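You operate a simulated robot arm through the tools that you are given. There is no shell and no other tool. Be economical: measure what you need, move in short steps, check, and stop when the job is done.

Carry out the task below with a simulated robot arm. There is one attempt and no reset: what you move stays moved.

TASK
Grip plate 75 in the grey holder, scour its soot off with the purple pad, then free the jaw.
Fine: put the pad back; the plate stays in the holder.
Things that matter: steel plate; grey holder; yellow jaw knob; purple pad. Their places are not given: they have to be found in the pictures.

It is judged by the outcome, as a careful person would: the job done as asked, and still so three seconds after it is handed in. It fails if anything else is knocked over, pushed out of place, dropped, spilled or broken.

THE ROBOT
A 6-joint arm with a two-finger parallel gripper, fixed in place. Base frame: the origin is at the foot of the arm, x ahead of it, y to its left, z up; the work surface is at about z = 4. Lengths are in mm, angles in rad, forces in N, time in s.
With the tool pointing down near the work surface it reaches from about 160 to 400 mm from the base axis. Its first joint turns from -1.152 to 1.152 rad. Payload 1.57 kg.
Tool frame: the origin (TCP) lies between the finger pads and is the grasp point; the fingertips stand 30 mm ahead of it; z points along the fingers, y is the line along which they close. The gripper opens to 80 mm. The fingers are 17 mm wide and 12 mm thick; the gripper's body (40 by 82 mm) begins 80 mm behind the TCP.
Orientation is told as [roll, pitch, yaw] about the base's x, y, z axes, in that order, counted from this pose: with the fingers straight down and closing along the base's y, the tool's x points along the base's -x, its y along +y and its z along -z.

THE INTERFACE
- The arm moves only by the tool nudge_tool. Its argument "plan" is a list of rows, each an object of numbers (a shift or turn left out is 0, a gripper value left out holds the last): "x", "y", "z": the shift along the tool's x, y, z in units of 250 mm (1.0 is 250 mm); "rx", "ry", "rz": the turn, a rotation vector about the tool's x, y, z in units of 90 degrees (1.0 is 90 degrees); "jaw": the finger opening in mm, from 0 to 80. In form: [{"x": .., "y": .., "z": .., "rx": .., "ry": .., "rz": .., "jaw": ..}, ...]. A call has 1 to 8 rows; each row is the pose to reach, as a shift and turn from the pose commanded when the call began, along the tool's axes at that moment. A call with a number of a shift or a turn outside -1 to 1 is refused whole. A row lasts 0.2 s, in which the tool goes at most 50 mm and 0.15 rad; a call with a longer step from one row to the next is refused whole, and so is a gripper value outside its range. A pose out of reach is approached as far as the arm can. The call stops where the force on the tool passes 70 N (or 10 N more than at its start, if that is more) or the arm is blocked; 0.2 s more then pass. The fingers move at their own pace (about 153 mm/s each) and stop on an object; they squeeze with about 43 N. The grip force told is the motor's: it shows also when the fingers shut on nothing. Time passes only in rows, and 0.2 s behind the last, so rows that repeat a pose let the fingers close. It gives the time, the measured TCP pose, the force on the tool (base axes), the opening and the grip force at its end, in the units of the frame above (readings bear some noise).
- Cameras (640 x 400 px; columns grow to the right, rows downward): "scene" is fixed at [58.5, -332.3, 430.9]; the picture's right is [0.76, -0.66, 0.00], its down [-0.33, -0.38, -0.86] and it looks along [0.57, 0.65, -0.50] (base axes); focal length 332 px, centre (320, 200). "wrist" rides on the gripper at [-32, 0, -78] in the tool frame; the picture's right is [0.00, -1.00, 0.00], its down [0.97, 0.00, -0.24] and it looks along [0.24, 0.00, 0.97] (tool axes); focal length 218 px, centre (320, 200).
- snapshot(camera): a new picture of that camera. No time passes.
- pixel_to_xyz(camera, pixels): there is no depth. For up to 12 entries [column, row, z] of the newest picture of that camera ("zoom" is the newest enlarged one), the place [x, y] in the base frame at which the ray of that pixel passes the height z, good to about 2 mm. No time passes.
- close_up(camera, box): a new picture of the part [left, top, right, bottom] of that camera's present view, enlarged. No time passes.
- job_done(): hands the job in; it is judged then, once.

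Work in short steps. Measure before you move; look again where a grasp or a placing could have gone wrong, and mend it. You have 80 turns and 34 pictures in all, the two below and enlarged ones among them. Open the gripper and draw the arm clear of the work before you hand the job in, unless the task says otherwise; then end with one line.

The tools are called after "Call:" as a command line: name --argument value ..., lists and objects as JSON in quotes. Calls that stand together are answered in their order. nudge_tool: Moves the arm, as the interface text tells. Its arguments: {"type":"object","properties":{"plan":{"type":"array"}},"required":["plan"]} The other tools are called the same way: snapshot (camera) takes a picture; pixel_to_xyz (camera, pixels) gives the place at which the rays of pixels pass given heights; close_up (camera, box) takes an enlarged picture of a part of a camera's view; job_done () hands the job in.

At the start:

```text
time: 0.0
tool_pos: [266.2, 23.4, 218.3]
tcp_rot: [-0.001, 0.001, 0.0]
contact_force: [-0.7, -0.4, 0.5]
finger_gap: 80.1
grasp_force: 0.1
```

scene: 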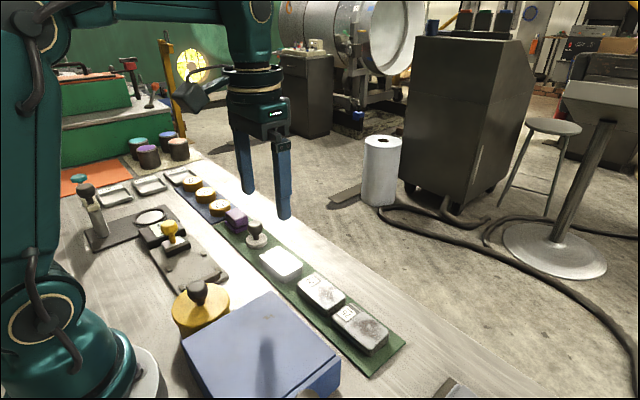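
wrist: 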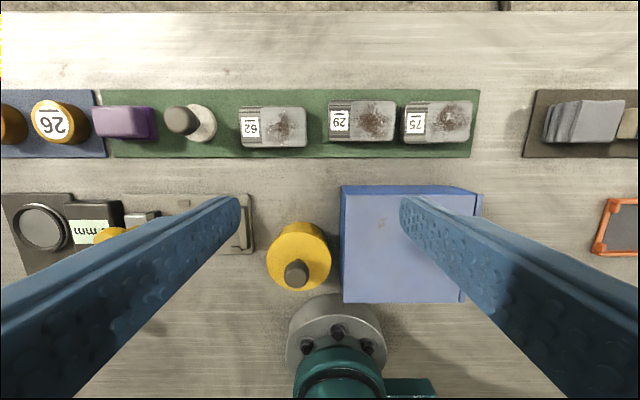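

I start by looking closer at the plates (wrist, around 440,120) and the holder (scene, around 180,250).

Call:
close_up --camera "wrist" --box '[80, 80, 480, 300]'

Call:
close_up --camera "scene" --box '[70, 150, 310, 300]'

```text
1.60 times, centred on (280, 190) of wrist
```

zoom: 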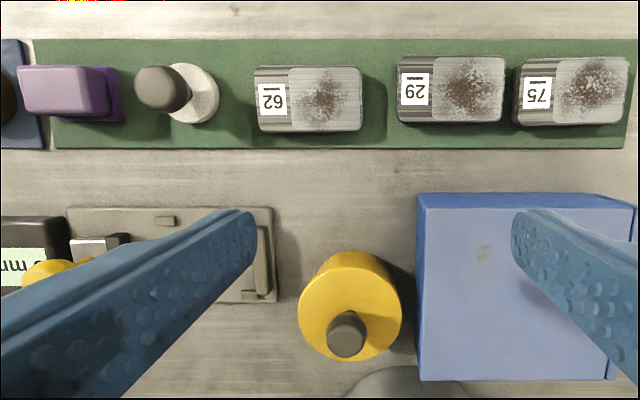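

```text
2.67 times, centred on (190, 225) of scene
```

zoom: 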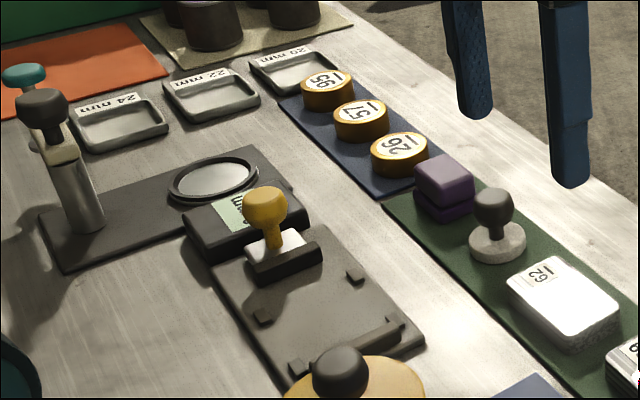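

The holder's flat bed with a yellow knob is half hidden by the left finger; I move the tool left 100 mm to see it from above.

Call:
nudge_tool --plan '[{"y": 0.18}, {"y": 0.36}, {"y": 0.5}, {"y": 0.5}]'

Call:
snapshot --camera "wrist"

```text
time: 1.0
tool_pos: [265.8, 149.8, 218.1]
tcp_rot: [0.001, 0.001, 0.0]
contact_force: [0.7, -0.8, -0.2]
finger_gap: 79.9
grasp_force: 0.1
```

```text
29 pictures are left
```

wrist: 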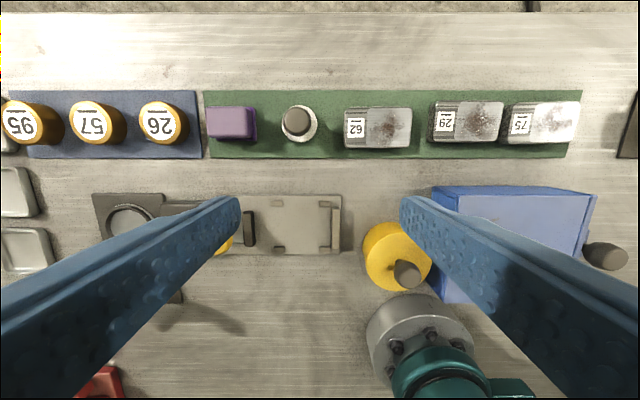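

Call:
close_up --camera "wrist" --box '[180, 160, 380, 285]'

Call:
pixel_to_xyz --camera "wrist" --pixels '[[250, 228, 20], [334, 228, 12], [280, 204, 10], [280, 247, 10], [342, 195, 8], [340, 254, 8], [345, 147, 20], [411, 147, 20], [411, 109, 20], [505, 143, 20], [573, 143, 20], [580, 103, 20]]'

```text
3.20 times, centred on (280, 222) of wrist
```

zoom: 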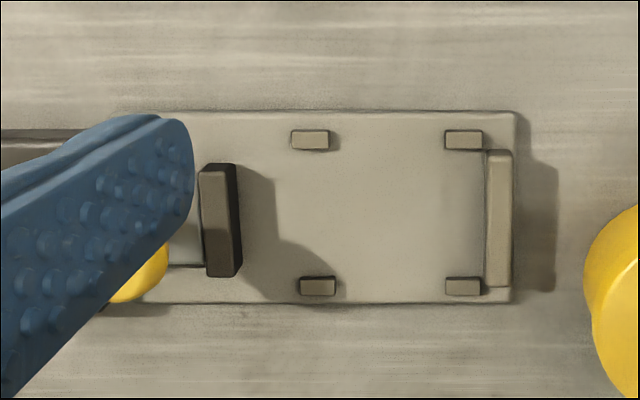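

```text
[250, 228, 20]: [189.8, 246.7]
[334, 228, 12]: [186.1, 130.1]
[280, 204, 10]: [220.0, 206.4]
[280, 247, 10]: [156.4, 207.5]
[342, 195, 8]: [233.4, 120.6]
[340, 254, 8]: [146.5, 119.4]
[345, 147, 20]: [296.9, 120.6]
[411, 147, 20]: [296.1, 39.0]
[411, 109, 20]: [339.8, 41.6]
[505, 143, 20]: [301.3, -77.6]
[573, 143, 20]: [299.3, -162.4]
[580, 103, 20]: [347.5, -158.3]
```

Holder bed at about x 146–233, y 120–250, with the knob still under the finger. I move left 90 mm more.

Call:
nudge_tool --plan '[{"y": 0.18}, {"y": 0.34}, {"y": 0.34}]'

Call:
close_up --camera "wrist" --box '[200, 150, 440, 300]'

```text
time: 1.8
tool_pos: [264.2, 235.6, 219.8]
tcp_rot: [-0.001, 0.003, -0.001]
contact_force: [-0.4, -0.5, -1.0]
finger_gap: 79.9
grasp_force: 0.0
```

```text
2.67 times, centred on (320, 225) of wrist
```

zoom: 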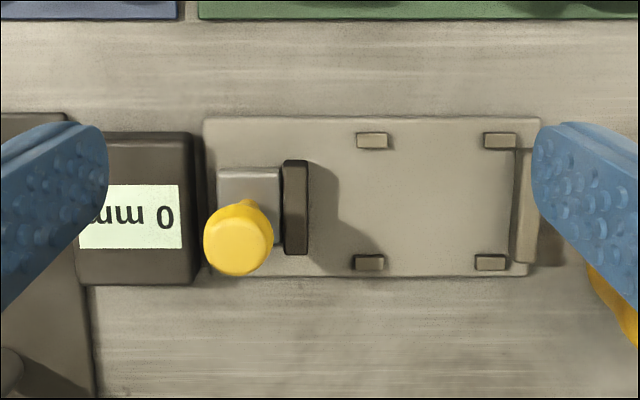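

Call:
pixel_to_xyz --camera "zoom" --pixels '[[308, 205, 25], [308, 255, 20], [516, 205, 15], [370, 148, 12], [370, 256, 12], [500, 148, 12], [490, 256, 12], [238, 240, 50], [238, 240, 60], [247, 203, 25], [220, 277, 8], [527, 277, 8]]'

Call:
close_up --camera "scene" --box '[120, 200, 248, 280]'

Call:
close_up --camera "scene" --box '[210, 190, 418, 380]'

```text
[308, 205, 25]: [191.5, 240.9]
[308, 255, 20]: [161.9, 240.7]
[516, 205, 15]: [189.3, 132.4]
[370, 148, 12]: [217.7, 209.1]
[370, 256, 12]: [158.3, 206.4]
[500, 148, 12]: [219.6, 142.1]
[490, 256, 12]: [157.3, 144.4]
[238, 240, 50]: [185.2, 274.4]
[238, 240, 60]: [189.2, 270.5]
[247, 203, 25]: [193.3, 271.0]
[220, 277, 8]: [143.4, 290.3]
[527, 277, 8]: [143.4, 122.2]
```

```text
5.00 times, centred on (184, 240) of scene
```

zoom: 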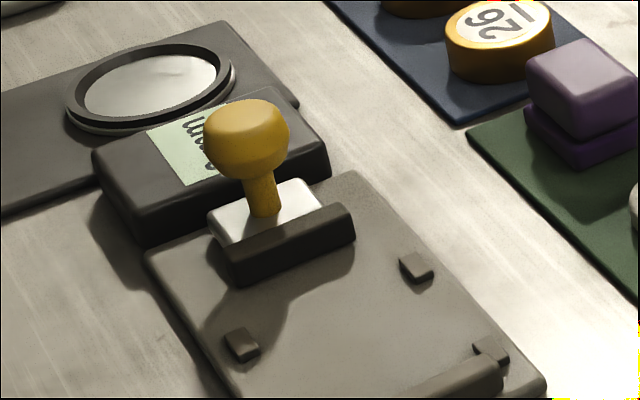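

```text
2.11 times, centred on (314, 285) of scene
```

zoom: 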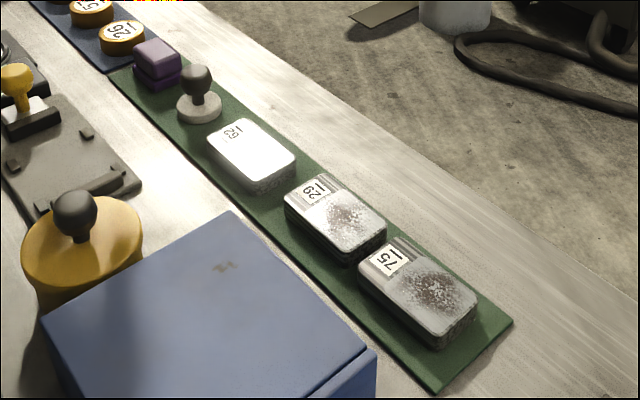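

Jaw inner face y≈241, fixed stop y≈132, lugs spanning x≈158–218, knob about (187,272). Now I go to plate 75 (about x 322, y −118), turning the tool 90° so the fingers close along x.

Call:
nudge_tool --plan '[{"y": -0.15, "rz": -0.09}, {"y": -0.3, "rz": -0.18}, {"y": -0.45, "rz": -0.27}, {"y": -0.6, "rz": -0.36}, {"y": -0.75, "rz": -0.45}, {"y": -0.88, "rz": -0.54}, {"y": -1.0, "rz": -0.63}, {"y": -1.0, "rz": -0.7}]'

```text
time: 3.6
tool_pos: [265.6, -17.3, 218.6]
tcp_rot: [0.001, 0.0, 1.104]
contact_force: [0.0, -0.3, -0.8]
finger_gap: 80.0
grasp_force: 0.0
```

Call:
nudge_tool --plan '[{"x": 0.037, "y": -0.081, "rz": -0.08}, {"x": 0.075, "y": -0.162, "rz": -0.16}, {"x": 0.112, "y": -0.243, "rz": -0.24}, {"x": 0.15, "y": -0.323, "rz": -0.299}, {"x": 0.15, "y": -0.323, "rz": -0.299}]'

Call:
snapshot --camera "wrist"

```text
time: 4.8
tool_pos: [320.2, -88.2, 217.7]
tcp_rot: [0.001, 0.002, 1.572]
contact_force: [0.3, -1.0, 0.8]
finger_gap: 79.8
grasp_force: 0.2
```

```text
24 pictures are left
```

wrist: 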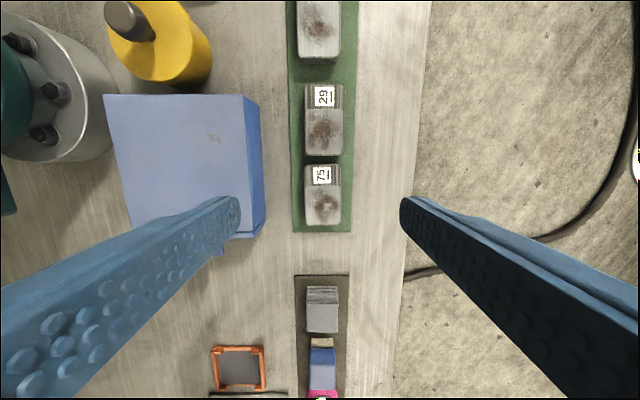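

Call:
close_up --camera "wrist" --box '[230, 80, 390, 240]'

Call:
pixel_to_xyz --camera "wrist" --pixels '[[263, 150, 4], [245, 150, 50], [245, 150, 60], [266, 232, 4], [306, 224, 8], [306, 224, 24], [306, 167, 24], [341, 224, 24], [341, 167, 24], [323, 195, 24], [323, 195, 4], [237, 95, 55]]'

```text
2.50 times, centred on (310, 160) of wrist
```

zoom: 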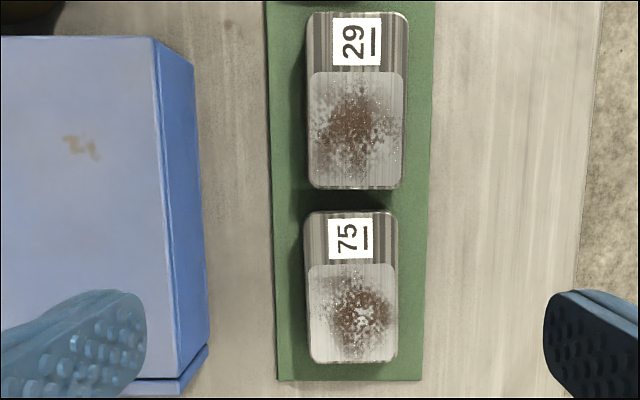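

```text
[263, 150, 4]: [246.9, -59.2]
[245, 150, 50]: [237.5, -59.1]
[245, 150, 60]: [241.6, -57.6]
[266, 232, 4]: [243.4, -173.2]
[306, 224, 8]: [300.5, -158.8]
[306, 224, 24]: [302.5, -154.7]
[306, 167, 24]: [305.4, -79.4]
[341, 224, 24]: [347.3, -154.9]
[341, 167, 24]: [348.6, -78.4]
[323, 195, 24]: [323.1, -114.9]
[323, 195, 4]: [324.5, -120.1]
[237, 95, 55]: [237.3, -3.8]
```

Plate 75 spans x≈303–348, y≈−155…−79; the box's face at x≈245 is clear of the fingers. I descend over its centre (325.5, −117) with jaw 66.

Call:
nudge_tool --plan '[{"x": 0.116, "y": -0.021, "jaw": 66}, {"x": 0.116, "y": -0.021, "z": 0.15}, {"x": 0.116, "y": -0.021, "z": 0.32}, {"x": 0.116, "y": -0.021, "z": 0.48}, {"x": 0.116, "y": -0.021, "z": 0.58}, {"x": 0.116, "y": -0.021, "z": 0.6}]'

Call:
snapshot --camera "wrist"

Call:
close_up --camera "scene" --box '[260, 220, 460, 390]'

```text
time: 6.2
tool_pos: [324.6, -117.5, 67.7]
tcp_rot: [0.001, 0.0, 1.568]
contact_force: [0.1, -0.2, -0.4]
finger_gap: 66.1
grasp_force: 0.1
```

```text
22 pictures are left
```

wrist: 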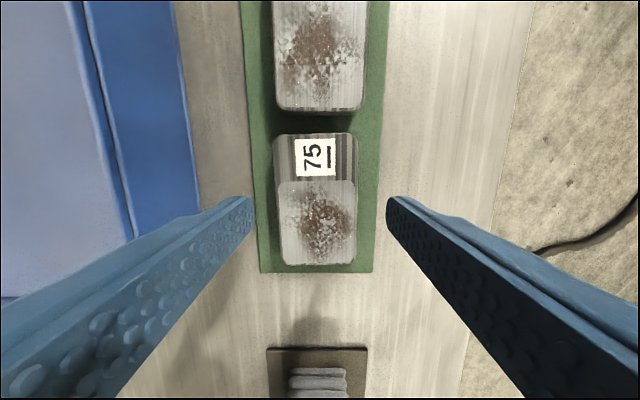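

```text
2.35 times, centred on (360, 305) of scene
```

zoom: 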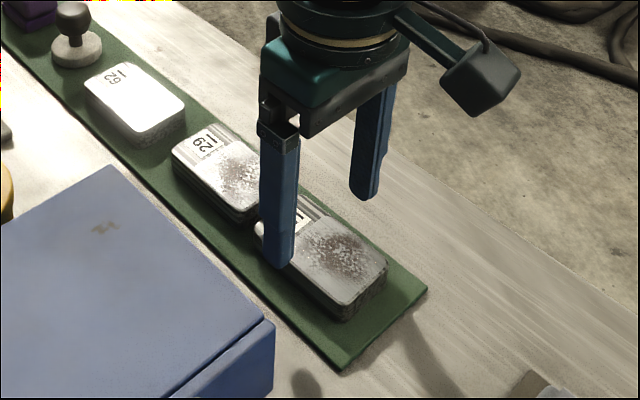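

Call:
pixel_to_xyz --camera "wrist" --pixels '[[275, 150, 24], [357, 150, 24], [279, 258, 24], [357, 258, 24], [318, 134, 24], [318, 264, 24], [318, 264, 20], [318, 273, 5]]'

```text
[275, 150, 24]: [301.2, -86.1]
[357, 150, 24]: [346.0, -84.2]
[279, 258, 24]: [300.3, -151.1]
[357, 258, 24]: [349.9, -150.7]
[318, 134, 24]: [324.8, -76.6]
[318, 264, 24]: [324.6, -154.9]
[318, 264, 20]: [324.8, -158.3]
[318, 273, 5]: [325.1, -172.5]
```

Plate is centred under the tool at (324.5, −116). I descend 26 mm and close.

Call:
nudge_tool --plan '[{"z": 0.06}, {"z": 0.103}, {"z": 0.103, "jaw": 30}, {"z": 0.103, "jaw": 30}, {"z": 0.103, "jaw": 30}]'

```text
time: 7.4
tool_pos: [324.9, -115.5, 42.5]
tcp_rot: [0.002, -0.001, 1.57]
contact_force: [-10.8, -0.6, 8.2]
finger_gap: 47.8
grasp_force: 43.7
```

Gripped at 47.8 mm with 43.7 N. I lift 130 mm and check.

Call:
nudge_tool --plan '[{"z": -0.08}, {"z": -0.2}, {"z": -0.36}, {"z": -0.52}, {"z": -0.52}]'

Call:
snapshot --camera "wrist"

```text
time: 8.6
tool_pos: [324.4, -115.5, 172.2]
tcp_rot: [-0.001, 0.0, 1.567]
contact_force: [-0.4, 0.3, -4.3]
finger_gap: 47.4
grasp_force: 42.9
```

```text
20 pictures are left
```

wrist: 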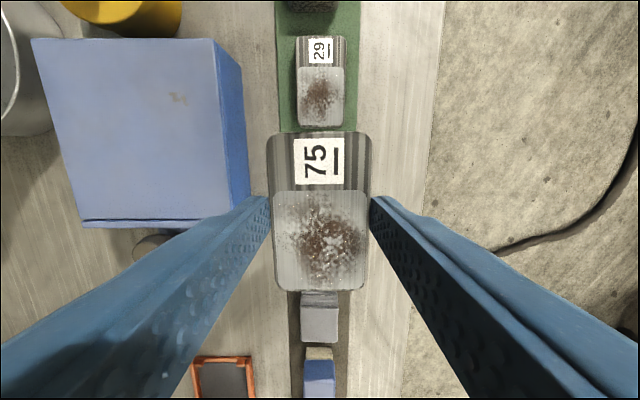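

Call:
pixel_to_xyz --camera "wrist" --pixels '[[320, 132, 150], [320, 290, 150], [320, 132, 146], [320, 290, 146], [270, 160, 150], [371, 160, 150], [297, 92, 20], [343, 92, 20], [320, 127, 20], [279, 131, 6]]'

Call:
nudge_tool --plan '[{"x": -0.15, "y": 0.07}, {"x": -0.3, "y": 0.14}, {"x": -0.45, "y": 0.21}, {"x": -0.6, "y": 0.28}, {"x": -0.75, "y": 0.35}, {"x": -0.88, "y": 0.42}, {"x": -1.0, "y": 0.48}, {"x": -1.0, "y": 0.546}]'

```text
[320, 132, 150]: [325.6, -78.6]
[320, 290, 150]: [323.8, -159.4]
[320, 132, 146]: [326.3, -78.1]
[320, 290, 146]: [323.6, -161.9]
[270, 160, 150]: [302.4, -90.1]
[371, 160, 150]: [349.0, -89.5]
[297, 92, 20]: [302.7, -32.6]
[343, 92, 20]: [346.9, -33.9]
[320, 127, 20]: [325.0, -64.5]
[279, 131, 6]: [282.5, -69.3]
```

```text
time: 10.4
tool_pos: [188.9, 134.5, 171.1]
tcp_rot: [0.001, -0.001, 1.569]
contact_force: [-0.7, -0.2, -4.5]
finger_gap: 47.5
grasp_force: 43.6
```

The plate spans +37/−44 mm along y about the TCP. I move over the holder so the plate centre is at y≈176 and come down to z≈95 for a check.

Call:
nudge_tool --plan '[{"x": -0.09}, {"x": -0.18, "y": 0.003}, {"x": -0.18, "y": 0.003, "z": 0.15}, {"x": -0.18, "y": 0.003, "z": 0.3}, {"x": -0.18, "y": 0.003, "z": 0.3}]'

Call:
snapshot --camera "wrist"

Call:
close_up --camera "scene" --box '[100, 180, 260, 300]'

```text
time: 11.6
tool_pos: [188.7, 177.6, 94.9]
tcp_rot: [0.0, 0.0, 1.568]
contact_force: [0.9, -0.2, -4.5]
finger_gap: 47.4
grasp_force: 42.6
```

```text
19 pictures are left
```

wrist: 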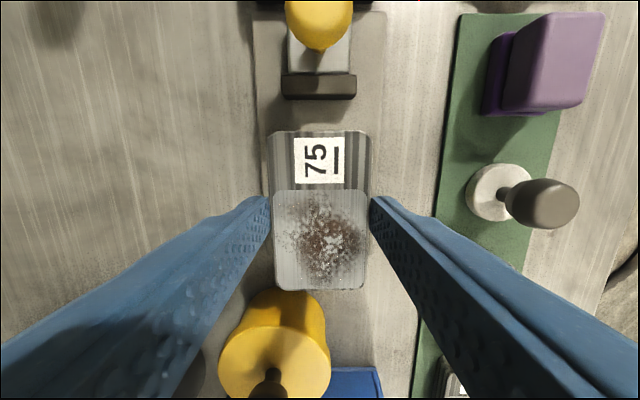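

```text
3.33 times, centred on (180, 240) of scene
```

zoom: 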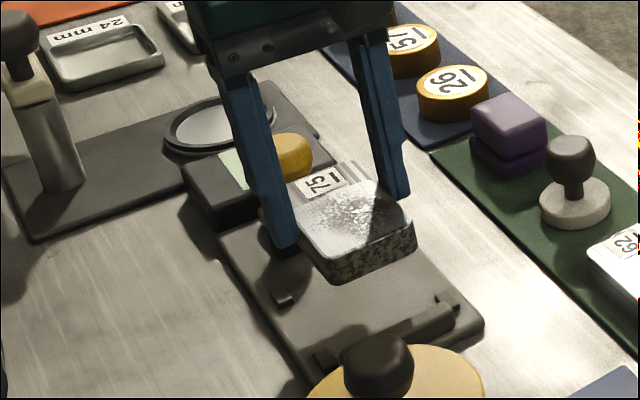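

Call:
pixel_to_xyz --camera "wrist" --pixels '[[255, 60, 9], [386, 60, 9], [320, 100, 25], [320, 100, 15], [275, 292, 40], [275, 292, 30], [320, 290, 72], [320, 132, 72], [282, 88, 25], [356, 88, 25]]'

```text
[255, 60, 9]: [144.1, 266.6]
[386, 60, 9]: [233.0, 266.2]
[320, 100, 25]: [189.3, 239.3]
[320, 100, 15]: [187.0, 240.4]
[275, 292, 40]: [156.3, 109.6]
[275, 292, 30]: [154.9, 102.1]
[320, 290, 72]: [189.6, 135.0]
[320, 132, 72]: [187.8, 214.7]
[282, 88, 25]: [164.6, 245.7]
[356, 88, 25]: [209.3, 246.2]
```

Plate is x-centred on the bed (189 vs 188.6). I shift +3 mm in y for clearance from the stop and descend to z≈51.

Call:
nudge_tool --plan '[{"x": -0.012}, {"x": -0.012, "z": 0.1}, {"x": -0.012, "z": 0.16}, {"x": -0.012, "z": 0.176}, {"x": -0.012, "z": 0.176}]'

Call:
close_up --camera "scene" --box '[100, 180, 260, 300]'

```text
time: 12.8
tool_pos: [187.6, 182.3, 53.2]
tcp_rot: [0.0, 0.0, 1.568]
contact_force: [-0.2, 0.0, -5.1]
finger_gap: 47.6
grasp_force: 42.9
```

```text
3.33 times, centred on (180, 240) of scene
```

zoom: 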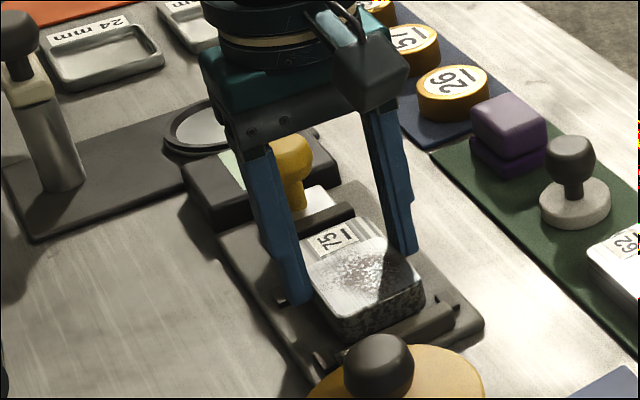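

Still a few mm above the bed; lower 5 mm and read the force.

Call:
nudge_tool --plan '[{"z": 0.01}, {"z": 0.02}]'

Call:
nudge_tool --plan '[{"z": 0.006}, {"z": 0.01}]'

```text
time: 13.4
tool_pos: [187.4, 181.7, 48.8]
tcp_rot: [-0.001, 0.0, 1.569]
contact_force: [0.2, -0.3, -4.9]
finger_gap: 47.4
grasp_force: 43.0
```

```text
time: 14.0
tool_pos: [188.2, 181.9, 47.1]
tcp_rot: [-0.001, -0.002, 1.569]
contact_force: [-0.3, -2.2, 3.5]
finger_gap: 47.7
grasp_force: 42.7
```

Contact begins at z≈47. A touch lower, then open to 60 and lift.

Call:
nudge_tool --plan '[{"z": 0.003}, {"z": 0.003, "jaw": 62}, {"z": 0.003, "jaw": 62}, {"z": -0.08, "jaw": 62}, {"z": -0.24, "jaw": 62}, {"z": -0.36, "jaw": 62}, {"z": -0.36, "jaw": 62}]'

Call:
snapshot --camera "wrist"

Call:
close_up --camera "scene" --box '[100, 180, 260, 300]'

```text
time: 15.6
tool_pos: [189.1, 182.0, 137.3]
tcp_rot: [0.002, -0.001, 1.569]
contact_force: [-0.3, 0.0, 0.3]
finger_gap: 62.1
grasp_force: 0.0
```

```text
16 pictures are left
```

wrist: 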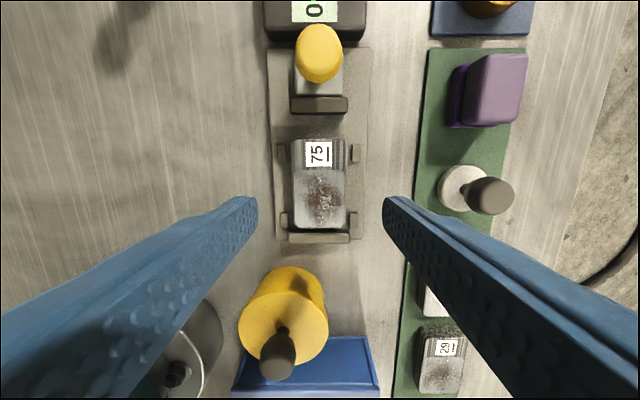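

```text
3.33 times, centred on (180, 240) of scene
```

zoom: 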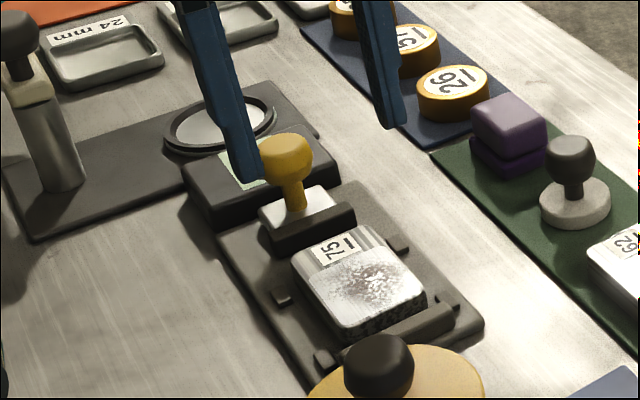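

Plate seated between the lugs. Now triangulate the knob (319,52), the carriage and the jaw.

Call:
pixel_to_xyz --camera "wrist" --pixels '[[319, 52, 40], [319, 52, 50], [319, 52, 60], [319, 52, 70], [320, 112, 12], [320, 97, 25], [297, 52, 55], [342, 52, 55], [294, 85, 20], [343, 85, 20], [319, 138, 25], [319, 229, 25]]'

Call:
pixel_to_xyz --camera "zoom" --pixels '[[284, 158, 40], [284, 158, 50], [284, 158, 55], [284, 158, 60], [284, 158, 70], [293, 205, 20], [293, 205, 25], [293, 205, 30]]'

```text
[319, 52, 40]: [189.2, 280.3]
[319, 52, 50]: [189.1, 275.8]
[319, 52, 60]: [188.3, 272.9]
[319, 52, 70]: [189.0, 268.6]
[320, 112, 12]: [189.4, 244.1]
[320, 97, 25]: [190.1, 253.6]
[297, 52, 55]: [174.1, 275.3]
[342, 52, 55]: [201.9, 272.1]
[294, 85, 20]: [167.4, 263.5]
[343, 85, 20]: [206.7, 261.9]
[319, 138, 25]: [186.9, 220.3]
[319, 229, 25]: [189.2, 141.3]
```

```text
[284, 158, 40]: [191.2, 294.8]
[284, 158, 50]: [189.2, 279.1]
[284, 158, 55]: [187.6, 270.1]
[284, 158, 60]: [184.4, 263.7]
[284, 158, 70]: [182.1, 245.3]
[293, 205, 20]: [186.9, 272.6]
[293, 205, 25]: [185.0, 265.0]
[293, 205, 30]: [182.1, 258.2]
```

Knob at (188.5, 273), z≈53, ~28 mm wide; plate's end at y≈220, jaw face ≈243. I go over the knob, down to TCP z≈63, and close.

Call:
nudge_tool --plan '[{"x": -0.18}, {"x": -0.364}, {"x": -0.364, "z": 0.15}, {"x": -0.364, "z": 0.25}, {"x": -0.364, "z": 0.297}, {"x": -0.364, "z": 0.297, "jaw": 15}, {"x": -0.364, "z": 0.297, "jaw": 15}, {"x": -0.364, "z": 0.297, "jaw": 15}]'

Call:
close_up --camera "scene" --box '[100, 180, 260, 300]'

```text
time: 17.4
tool_pos: [189.0, 272.1, 61.6]
tcp_rot: [-0.003, 0.001, 1.569]
contact_force: [12.2, 0.3, -12.1]
finger_gap: 31.8
grasp_force: 40.2
```

```text
3.33 times, centred on (180, 240) of scene
```

zoom: 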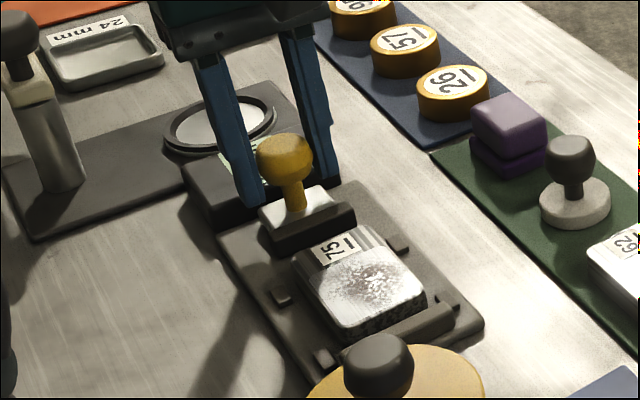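

Knob gripped (31.8 mm). Slide it −y 15 mm and read the force.

Call:
nudge_tool --plan '[{"x": 0.02}, {"x": 0.04}, {"x": 0.06}]'

```text
time: 18.2
tool_pos: [187.6, 258.6, 63.0]
tcp_rot: [0.001, -0.002, 1.569]
contact_force: [0.8, 0.8, 12.1]
finger_gap: 31.8
grasp_force: 40.2
```

Call:
nudge_tool --plan '[{"x": 0.015}, {"x": 0.03}]'

Call:
close_up --camera "scene" --box '[100, 180, 260, 300]'

```text
time: 18.8
tool_pos: [188.0, 250.9, 62.8]
tcp_rot: [-0.001, -0.004, 1.569]
contact_force: [1.5, 1.3, 21.1]
finger_gap: 31.5
grasp_force: 39.9
```

```text
3.33 times, centred on (180, 240) of scene
```

zoom: 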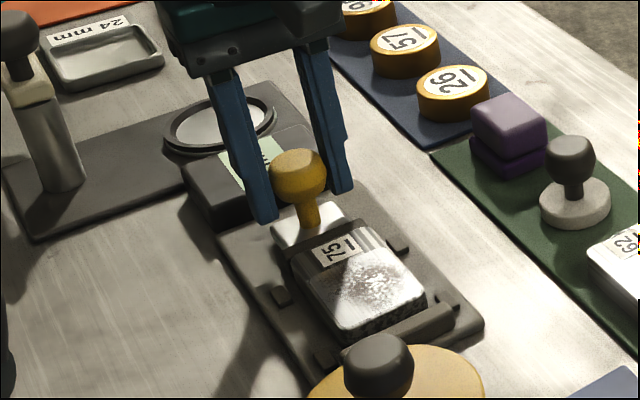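

Jaw is just at the plate; push on in small steps until resisted.

Call:
nudge_tool --plan '[{"x": 0.01}, {"x": 0.02}]'

Call:
nudge_tool --plan '[{"x": 0.01}, {"x": 0.02}]'

```text
time: 19.4
tool_pos: [187.6, 248.1, 63.2]
tcp_rot: [-0.003, -0.006, 1.57]
contact_force: [1.2, 17.0, 18.8]
finger_gap: 31.8
grasp_force: 39.9
```

```text
time: 20.0
tool_pos: [188.1, 245.2, 61.5]
tcp_rot: [-0.005, -0.019, 1.567]
contact_force: [-17.8, 52.5, -6.1]
finger_gap: 31.7
grasp_force: 40.6
```

Force reached 52 N along y: clamped. Check by picture before releasing the knob.

Call:
close_up --camera "scene" --box '[120, 200, 248, 280]'

```text
5.00 times, centred on (184, 240) of scene
```

zoom: 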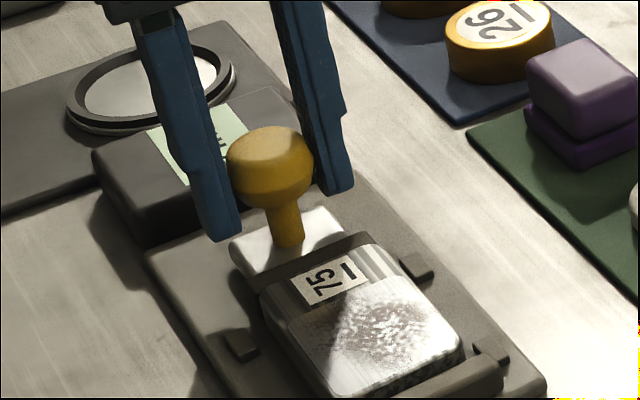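

Plate is between jaw and stop. Open the fingers and rise.

Call:
nudge_tool --plan '[{"jaw": 56}, {"jaw": 56}, {"z": -0.1, "jaw": 56}, {"z": -0.25, "jaw": 56}, {"z": -0.4, "jaw": 56}, {"z": -0.4, "x": -0.05, "jaw": 56}, {"z": -0.4, "x": -0.05}]'

Call:
snapshot --camera "wrist"

```text
time: 21.6
tool_pos: [188.2, 254.8, 162.9]
tcp_rot: [-0.001, 0.0, 1.569]
contact_force: [0.6, -0.3, -0.4]
finger_gap: 56.0
grasp_force: 0.1
```

```text
11 pictures are left
```

wrist: 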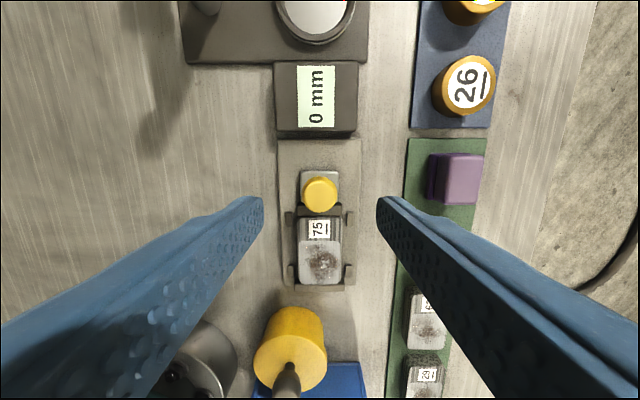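

Jaw holds. Now the purple pad (wrist, cols 438–482, rows 153–205): measure it together with the soot patch on the plate.

Call:
pixel_to_xyz --camera "wrist" --pixels '[[438, 155, 40], [481, 155, 40], [438, 205, 40], [481, 204, 40], [427, 155, 20], [427, 200, 20], [300, 243, 27], [341, 243, 27], [301, 284, 27], [340, 284, 27], [321, 218, 27], [320, 195, 55]]'

Call:
close_up --camera "wrist" --box '[280, 140, 500, 300]'

Call:
close_up --camera "scene" --box '[200, 190, 280, 250]'

```text
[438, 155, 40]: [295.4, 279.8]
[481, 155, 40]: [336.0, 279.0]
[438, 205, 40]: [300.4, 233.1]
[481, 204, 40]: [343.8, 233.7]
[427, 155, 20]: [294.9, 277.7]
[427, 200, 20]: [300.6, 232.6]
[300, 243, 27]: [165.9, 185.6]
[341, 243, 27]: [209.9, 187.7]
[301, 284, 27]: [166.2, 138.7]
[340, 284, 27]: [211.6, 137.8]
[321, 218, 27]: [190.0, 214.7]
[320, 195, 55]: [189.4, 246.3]
```

```text
2.50 times, centred on (390, 220) of wrist
```

zoom: 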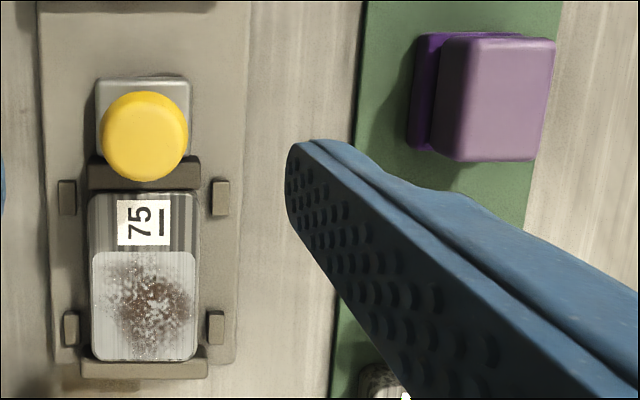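

```text
6.67 times, centred on (240, 220) of scene
```

zoom: 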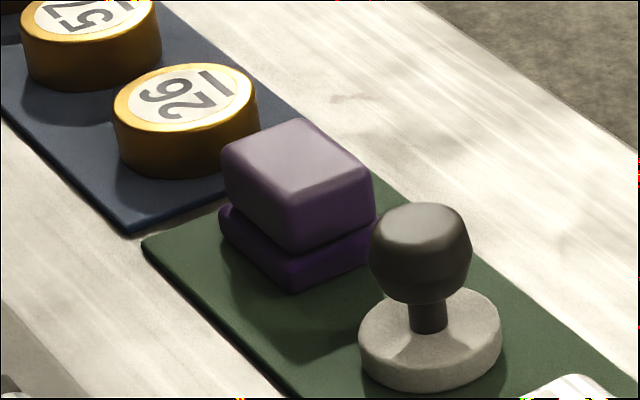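

Call:
pixel_to_xyz --camera "wrist" --pixels '[[461, 180, 35], [461, 180, 42], [461, 180, 50], [461, 180, 58]]'

Call:
pixel_to_xyz --camera "zoom" --pixels '[[298, 160, 35], [298, 160, 42], [298, 160, 50], [298, 160, 58], [293, 290, 6], [222, 218, 12], [374, 240, 12]]'

```text
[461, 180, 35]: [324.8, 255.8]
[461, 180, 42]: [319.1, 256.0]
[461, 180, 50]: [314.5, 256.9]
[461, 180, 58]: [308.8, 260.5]
```

```text
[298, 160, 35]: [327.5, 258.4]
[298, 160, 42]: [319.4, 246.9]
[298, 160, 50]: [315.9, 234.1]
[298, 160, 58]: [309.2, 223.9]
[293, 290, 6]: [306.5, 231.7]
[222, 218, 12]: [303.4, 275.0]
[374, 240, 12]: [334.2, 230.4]
```

Pad centre about (322, 255), top z≈37, ~43×46 mm. I move above it with the jaw at 70 and check from z≈110.

Call:
nudge_tool --plan '[{"y": -0.13, "jaw": 70}, {"y": -0.27}, {"y": -0.4}, {"y": -0.535}, {"y": -0.535, "z": 0.1}, {"y": -0.535, "z": 0.2}, {"y": -0.535, "z": 0.2}]'

Call:
snapshot --camera "wrist"

```text
time: 23.2
tool_pos: [320.3, 253.3, 109.7]
tcp_rot: [0.001, -0.001, 1.568]
contact_force: [-0.7, 0.0, 0.9]
finger_gap: 69.7
grasp_force: 0.0
out of reach, approached as far as the arm can: row 4, 5, 6, 7
```

```text
8 pictures are left
```

wrist: 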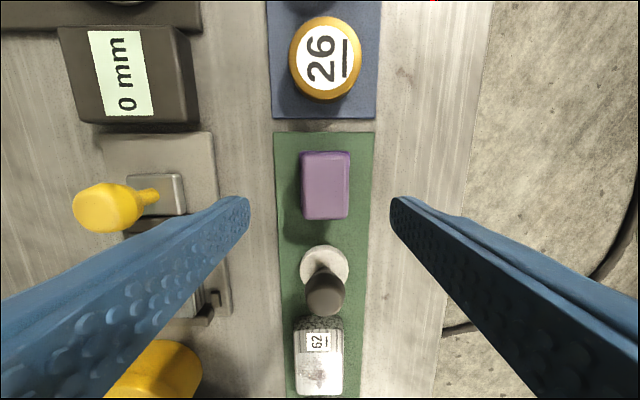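

Call:
pixel_to_xyz --camera "wrist" --pixels '[[302, 152, 36], [349, 152, 36], [305, 219, 36], [349, 218, 36], [326, 185, 36], [325, 250, 10], [325, 300, 50], [325, 280, 60]]'

```text
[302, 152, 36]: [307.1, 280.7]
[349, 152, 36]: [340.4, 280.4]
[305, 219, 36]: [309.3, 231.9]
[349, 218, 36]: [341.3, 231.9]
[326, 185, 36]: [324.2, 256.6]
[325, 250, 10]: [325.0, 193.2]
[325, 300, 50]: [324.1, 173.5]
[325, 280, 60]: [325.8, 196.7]
```

Pad centre (324, 256), 34 mm wide in x. To stay in reach I'll take it a little nearer (y≈248); I step down to z≈75 first.

Call:
nudge_tool --plan '[{"x": 0.028, "y": -0.004}, {"x": 0.028, "y": -0.004, "z": 0.07}, {"x": 0.028, "y": -0.004, "z": 0.14}, {"x": 0.028, "y": -0.004, "z": 0.14}]'

```text
time: 24.2
tool_pos: [320.6, 244.2, 74.6]
tcp_rot: [0.001, 0.0, 1.568]
contact_force: [0.6, 0.4, 0.4]
finger_gap: 69.8
grasp_force: 0.0
```

Call:
nudge_tool --plan '[{"x": -0.014, "y": -0.012}, {"x": -0.014, "y": -0.012, "z": 0.05}, {"x": -0.014, "y": -0.012, "z": 0.1}, {"x": -0.014, "y": -0.012, "z": 0.1}]'

```text
time: 25.2
tool_pos: [324.8, 248.4, 51.1]
tcp_rot: [0.001, -0.001, 1.568]
contact_force: [-0.7, -0.1, -0.1]
finger_gap: 70.0
grasp_force: 0.2
```

In place at (324.8, 248.4, 51). Close on the pad and lift slightly.

Call:
nudge_tool --plan '[{"jaw": 20}, {"jaw": 20}, {"jaw": 20}]'

Call:
nudge_tool --plan '[{"z": -0.1}, {"z": -0.22}, {"z": -0.34}, {"z": -0.34}]'

Call:
snapshot --camera "wrist"

```text
time: 26.0
tool_pos: [324.1, 248.9, 50.0]
tcp_rot: [0.002, -0.001, 1.569]
contact_force: [0.2, 0.3, 0.8]
finger_gap: 33.0
grasp_force: 40.9
```

```text
time: 27.0
tool_pos: [318.5, 243.6, 128.9]
tcp_rot: [0.001, 0.001, 1.569]
contact_force: [-0.1, -0.4, 0.4]
finger_gap: 32.7
grasp_force: 40.8
out of reach, approached as far as the arm can: row 3, 4
```

```text
7 pictures are left
```

wrist: 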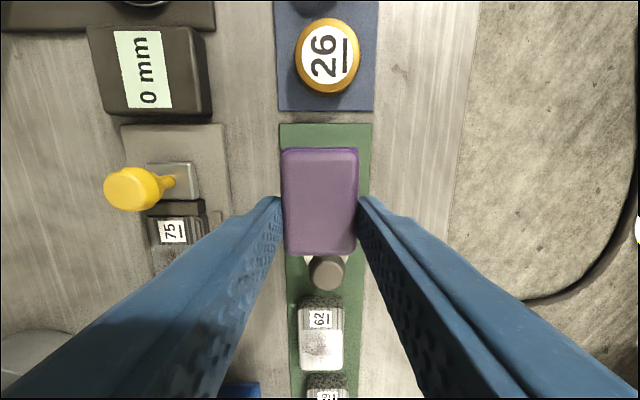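

Pad held, 33 mm, its centre ~7.5 mm to +y of the TCP (picked from TCP (324.1, 248.9, 50.0)). Move above the soot: TCP (188.5, 155).

Call:
nudge_tool --plan '[{"x": 0.088, "y": 0.13}, {"x": 0.177, "y": 0.26}, {"x": 0.265, "y": 0.39}, {"x": 0.354, "y": 0.52}, {"x": 0.354, "y": 0.52, "z": 0.1}, {"x": 0.354, "y": 0.52, "z": 0.18}, {"x": 0.354, "y": 0.52, "z": 0.18}]'

```text
time: 28.6
tool_pos: [188.3, 152.0, 81.2]
tcp_rot: [0.001, -0.001, 1.57]
contact_force: [0.1, 0.1, -0.9]
finger_gap: 32.8
grasp_force: 41.1
```

Call:
nudge_tool --plan '[{"x": -0.012, "z": 0.02}, {"x": -0.012, "z": 0.036}]'

Call:
nudge_tool --plan '[{"z": 0.008}, {"z": 0.012}]'

Call:
close_up --camera "scene" --box '[120, 200, 248, 280]'

```text
time: 29.2
tool_pos: [187.9, 154.9, 74.2]
tcp_rot: [0.0, -0.001, 1.569]
contact_force: [0.7, 0.0, -1.1]
finger_gap: 32.6
grasp_force: 40.5
```

```text
time: 29.8
tool_pos: [187.7, 156.4, 70.4]
tcp_rot: [-0.003, 0.0, 1.57]
contact_force: [-4.0, -5.9, 29.7]
finger_gap: 32.8
grasp_force: 40.8
```

```text
5.00 times, centred on (184, 240) of scene
```

zoom: 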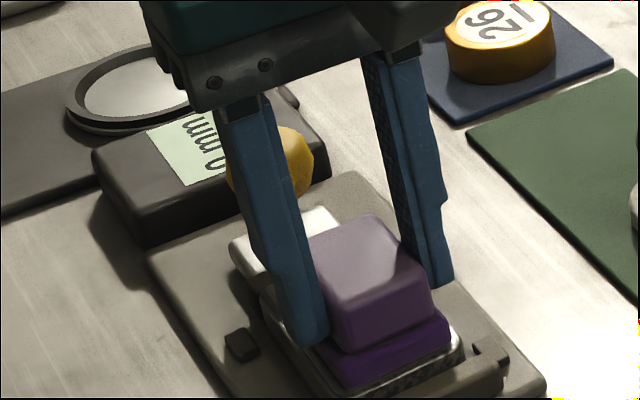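

Pad is on the plate at ~30 N. Scrub with ±9 mm strokes in x while stepping in y, at slightly less pressure.

Call:
nudge_tool --plan '[{"z": -0.002, "y": 0.035}, {"z": -0.002, "y": -0.035}, {"z": -0.002, "y": -0.035, "x": -0.02}, {"z": -0.002, "y": 0.035, "x": -0.02}, {"z": -0.002, "y": 0.035, "x": 0.015}, {"z": -0.002, "y": -0.035, "x": 0.015}, {"z": -0.002, "y": -0.035, "x": 0.0}, {"z": -0.002, "y": 0.035, "x": 0.0}]'

Call:
nudge_tool --plan '[{"y": -0.035}, {"y": -0.07}, {"y": -0.07, "x": -0.02}, {"y": -0.035, "x": -0.02}, {"y": 0, "x": -0.02}, {"y": 0, "x": 0.015}, {"y": -0.035, "x": 0.015}, {"y": -0.07, "x": 0.015}]'

```text
time: 31.6
tool_pos: [177.6, 154.1, 73.4]
tcp_rot: [0.001, 0.001, 1.569]
contact_force: [-0.7, 0.0, 0.0]
finger_gap: 32.7
grasp_force: 40.8
```

```text
time: 33.4
tool_pos: [195.7, 152.5, 72.1]
tcp_rot: [0.001, 0.0, 1.569]
contact_force: [-0.1, -0.3, -0.9]
finger_gap: 32.7
grasp_force: 40.7
```

Force dropped to 0: pad has lifted off. Recentre and press again, then check the force.

Call:
nudge_tool --plan '[{"y": 0.03, "x": -0.012}, {"y": 0.03, "x": -0.012, "z": 0.008}, {"y": 0.03, "x": -0.012, "z": 0.01}]'

```text
time: 34.2
tool_pos: [189.9, 155.5, 70.3]
tcp_rot: [-0.003, -0.002, 1.57]
contact_force: [0.6, -5.7, 29.9]
finger_gap: 32.8
grasp_force: 40.6
```

Call:
nudge_tool --plan '[{"y": 0.02}, {"y": 0.035}, {"y": 0.015}, {"y": -0.015}, {"y": -0.035}, {"y": -0.035, "x": -0.02}, {"y": 0.0, "x": -0.02}, {"y": 0.035, "x": -0.02}]'

Call:
nudge_tool --plan '[{"x": 0.017}, {"x": 0.034}, {"x": 0.034, "y": -0.035}, {"x": 0.034, "y": -0.07}, {"x": 0.017, "y": -0.07}, {"x": 0.017, "y": -0.035}, {"x": 0.017, "y": 0}, {"x": 0.017, "y": -0.035}]'

```text
time: 36.0
tool_pos: [179.5, 161.6, 69.7]
tcp_rot: [-0.005, -0.002, 1.571]
contact_force: [5.9, -0.3, 15.4]
finger_gap: 32.5
grasp_force: 40.6
```

```text
time: 37.8
tool_pos: [188.3, 156.7, 68.1]
tcp_rot: [0.001, 0.0, 1.57]
contact_force: [-1.0, -0.5, 0.4]
finger_gap: 32.7
grasp_force: 40.8
```

Force is zero at z≈68; lift clear and inspect pad and plate.

Call:
nudge_tool --plan '[{"z": -0.08}, {"z": -0.2}, {"z": -0.3, "x": 0.1, "y": -0.12}, {"z": -0.3, "x": 0.15, "y": -0.28}, {"z": -0.3, "x": 0.15, "y": -0.32}]'

Call:
snapshot --camera "wrist"

Call:
close_up --camera "scene" --box '[120, 180, 280, 280]'

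```text
time: 39.0
tool_pos: [269.3, 118.2, 145.1]
tcp_rot: [0.0, -0.001, 1.57]
contact_force: [-0.9, 0.5, -0.2]
finger_gap: 32.8
grasp_force: 40.6
```

```text
5 pictures are left
```

wrist: 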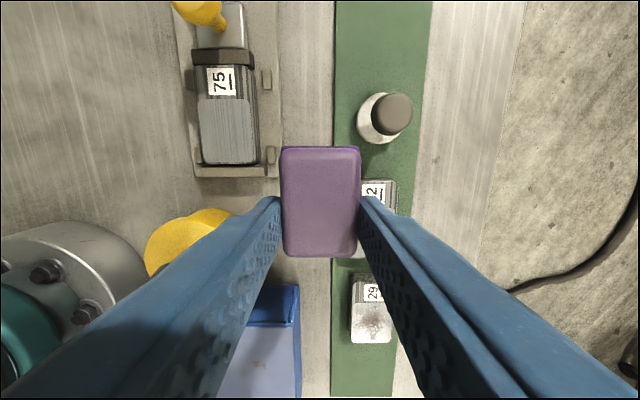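

```text
4.00 times, centred on (200, 230) of scene
```

zoom: 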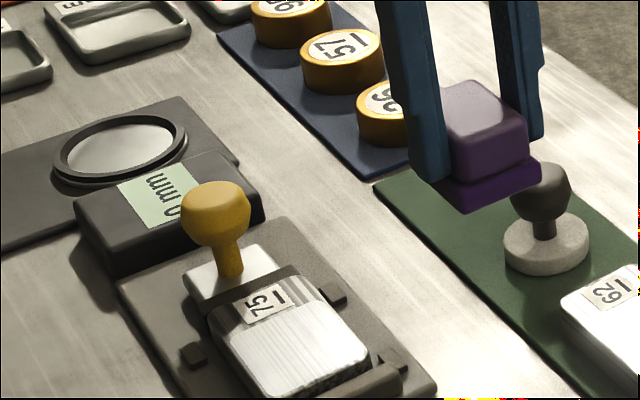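

The soot appears gone; a close-up to confirm.

Call:
close_up --camera "wrist" --box '[180, 40, 340, 180]'

```text
2.86 times, centred on (260, 110) of wrist
```

zoom: 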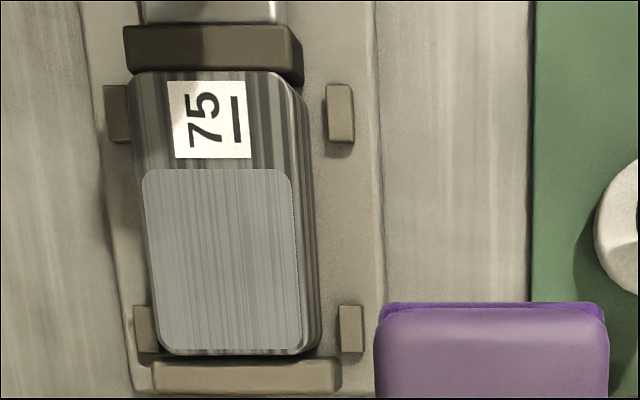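

Clean. Now return the pad to TCP (324.1, 248.9): first along y at x≈270 clear of the stamp, lowering to z≈100.

Call:
nudge_tool --plan '[{"x": -0.15}, {"x": -0.3}, {"x": -0.45}, {"x": -0.523, "z": 0.08}, {"x": -0.523, "z": 0.2}, {"x": -0.523, "z": 0.2, "y": -0.11}, {"x": -0.523, "z": 0.24, "y": -0.18}, {"x": -0.523, "z": 0.24, "y": -0.18}]'

```text
time: 40.8
tool_pos: [314.8, 249.8, 83.6]
tcp_rot: [0.001, 0.0, 1.567]
contact_force: [0.4, 0.2, -0.8]
finger_gap: 32.5
grasp_force: 40.7
```

Call:
nudge_tool --plan '[{"z": 0.06, "y": -0.015}, {"z": 0.11, "y": -0.037, "x": 0.003}, {"z": 0.122, "y": -0.037, "x": 0.003}, {"z": 0.122, "y": -0.037, "x": 0.003}]'

```text
time: 41.8
tool_pos: [323.0, 248.9, 52.7]
tcp_rot: [0.001, 0.0, 1.569]
contact_force: [-0.3, -0.3, 0.0]
finger_gap: 32.6
grasp_force: 40.9
```

Call:
nudge_tool --plan '[{"z": 0.006, "y": -0.003}, {"z": 0.012, "y": -0.003}]'

Call:
nudge_tool --plan '[{"z": 0.004}, {"z": 0.006}]'

```text
time: 42.4
tool_pos: [323.7, 248.4, 49.5]
tcp_rot: [0.001, 0.001, 1.568]
contact_force: [-0.2, -0.6, -0.9]
finger_gap: 32.6
grasp_force: 40.9
```

```text
time: 43.0
tool_pos: [323.1, 247.3, 49.0]
tcp_rot: [-0.001, 0.001, 1.57]
contact_force: [-0.3, -0.7, -0.9]
finger_gap: 32.8
grasp_force: 40.8
```

Call:
nudge_tool --plan '[{"z": 0.004}, {"z": 0.007}]'

```text
time: 43.6
tool_pos: [323.7, 248.7, 47.5]
tcp_rot: [0.0, -0.001, 1.569]
contact_force: [0.4, 0.3, -0.1]
finger_gap: 32.7
grasp_force: 40.7
```

Call:
nudge_tool --plan '[{"z": 0.004}, {"z": 0.006}]'

```text
time: 44.2
tool_pos: [323.4, 249.4, 46.4]
tcp_rot: [-0.002, 0.0, 1.567]
contact_force: [-10.0, -7.7, 28.4]
finger_gap: 32.7
grasp_force: 40.4
```

Contact at z≈46.4. Open, lift straight up, then draw toward the knob.

Call:
nudge_tool --plan '[{"z": -0.002, "jaw": 60}, {"z": -0.002, "jaw": 60}, {"z": -0.1}, {"z": -0.2}, {"z": -0.26, "y": 0.08}, {"z": -0.4, "y": 0.2}, {"z": -0.46, "y": 0.36}, {"z": -0.46, "y": 0.5}]'

Call:
snapshot --camera "wrist"

```text
time: 46.0
tool_pos: [199.3, 249.2, 162.4]
tcp_rot: [0.002, 0.0, 1.568]
contact_force: [0.1, 0.5, 0.0]
finger_gap: 60.1
grasp_force: 0.1
```

```text
2 pictures are left
```

wrist: 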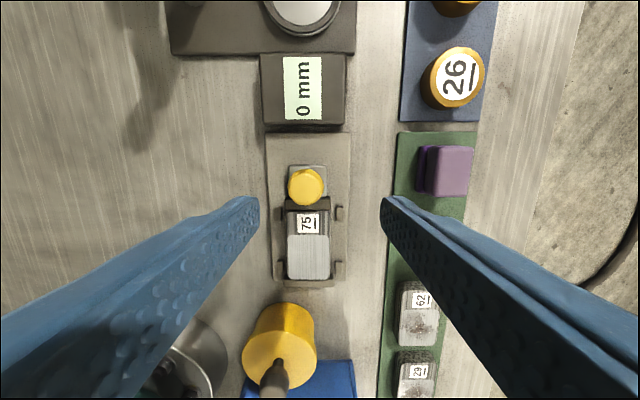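

Pad is back on the mat. Locate the knob (305,187) again.

Call:
pixel_to_xyz --camera "wrist" --pixels '[[305, 187, 53], [305, 187, 58], [320, 187, 53]]'

```text
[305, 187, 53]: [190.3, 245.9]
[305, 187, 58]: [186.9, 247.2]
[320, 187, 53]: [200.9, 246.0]
```

Knob at (188.5, 246). Descend on it and close.

Call:
nudge_tool --plan '[{"y": 0.043, "x": 0.012}, {"y": 0.043, "x": 0.012, "z": 0.15}, {"y": 0.043, "x": 0.012, "z": 0.3}, {"y": 0.043, "x": 0.012, "z": 0.4}, {"y": 0.043, "x": 0.012, "z": 0.4}, {"y": 0.043, "x": 0.012, "z": 0.4, "jaw": 15}, {"y": 0.043, "x": 0.012, "z": 0.4, "jaw": 15}, {"y": 0.043, "x": 0.012, "z": 0.4, "jaw": 15}]'

Call:
nudge_tool --plan '[{"x": -0.03}, {"x": -0.06}, {"x": -0.09}, {"x": -0.108}]'

```text
time: 47.8
tool_pos: [188.9, 244.3, 61.0]
tcp_rot: [0.005, 0.002, 1.57]
contact_force: [-30.7, 4.6, 2.3]
finger_gap: 32.1
grasp_force: 40.2
```

```text
time: 48.8
tool_pos: [188.3, 271.1, 60.9]
tcp_rot: [0.008, 0.01, 1.568]
contact_force: [-24.6, -21.7, 2.5]
finger_gap: 31.8
grasp_force: 40.5
```

Knob is pulled back to y≈271, its start. Open, rise clear and check.

Call:
nudge_tool --plan '[{"jaw": 60}, {"jaw": 60}, {"z": -0.1}, {"z": -0.25}, {"z": -0.4}, {"z": -0.5, "x": 0.1}, {"z": -0.55, "x": 0.2}, {"z": -0.55, "x": 0.2}]'

Call:
snapshot --camera "wrist"

Call:
snapshot --camera "scene"

```text
time: 50.6
tool_pos: [189.3, 223.6, 200.3]
tcp_rot: [-0.001, -0.001, 1.571]
contact_force: [0.5, 0.1, -0.3]
finger_gap: 59.9
grasp_force: 0.1
```

```text
1 pictures are left
```

wrist: 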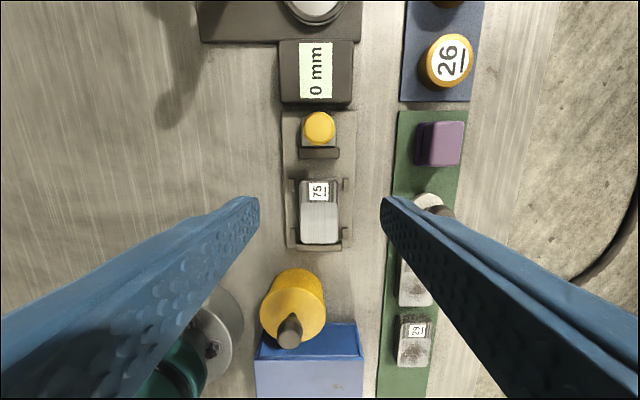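

```text
0 pictures are left
```

scene: 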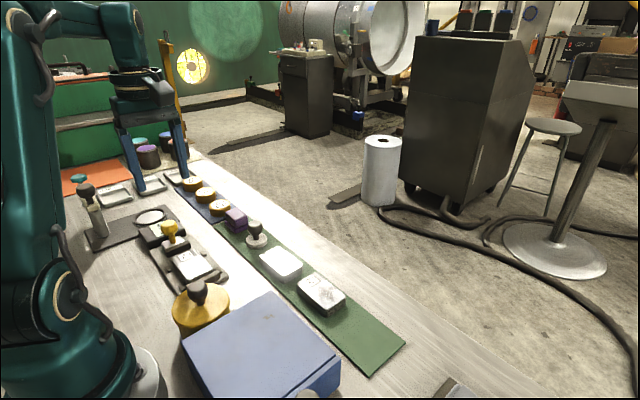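

The jaw is open, the clean plate 75 sits in the holder, the pad is back on its mat, and nothing else has moved. The arm is clear, so I hand it in.

Call:
job_done

```text
The job is handed in.
```

Plate 75 was clamped in the grey holder and scoured clean. The jaw is now free, the plate is still in the holder, and the purple pad is back in its place on the mat.
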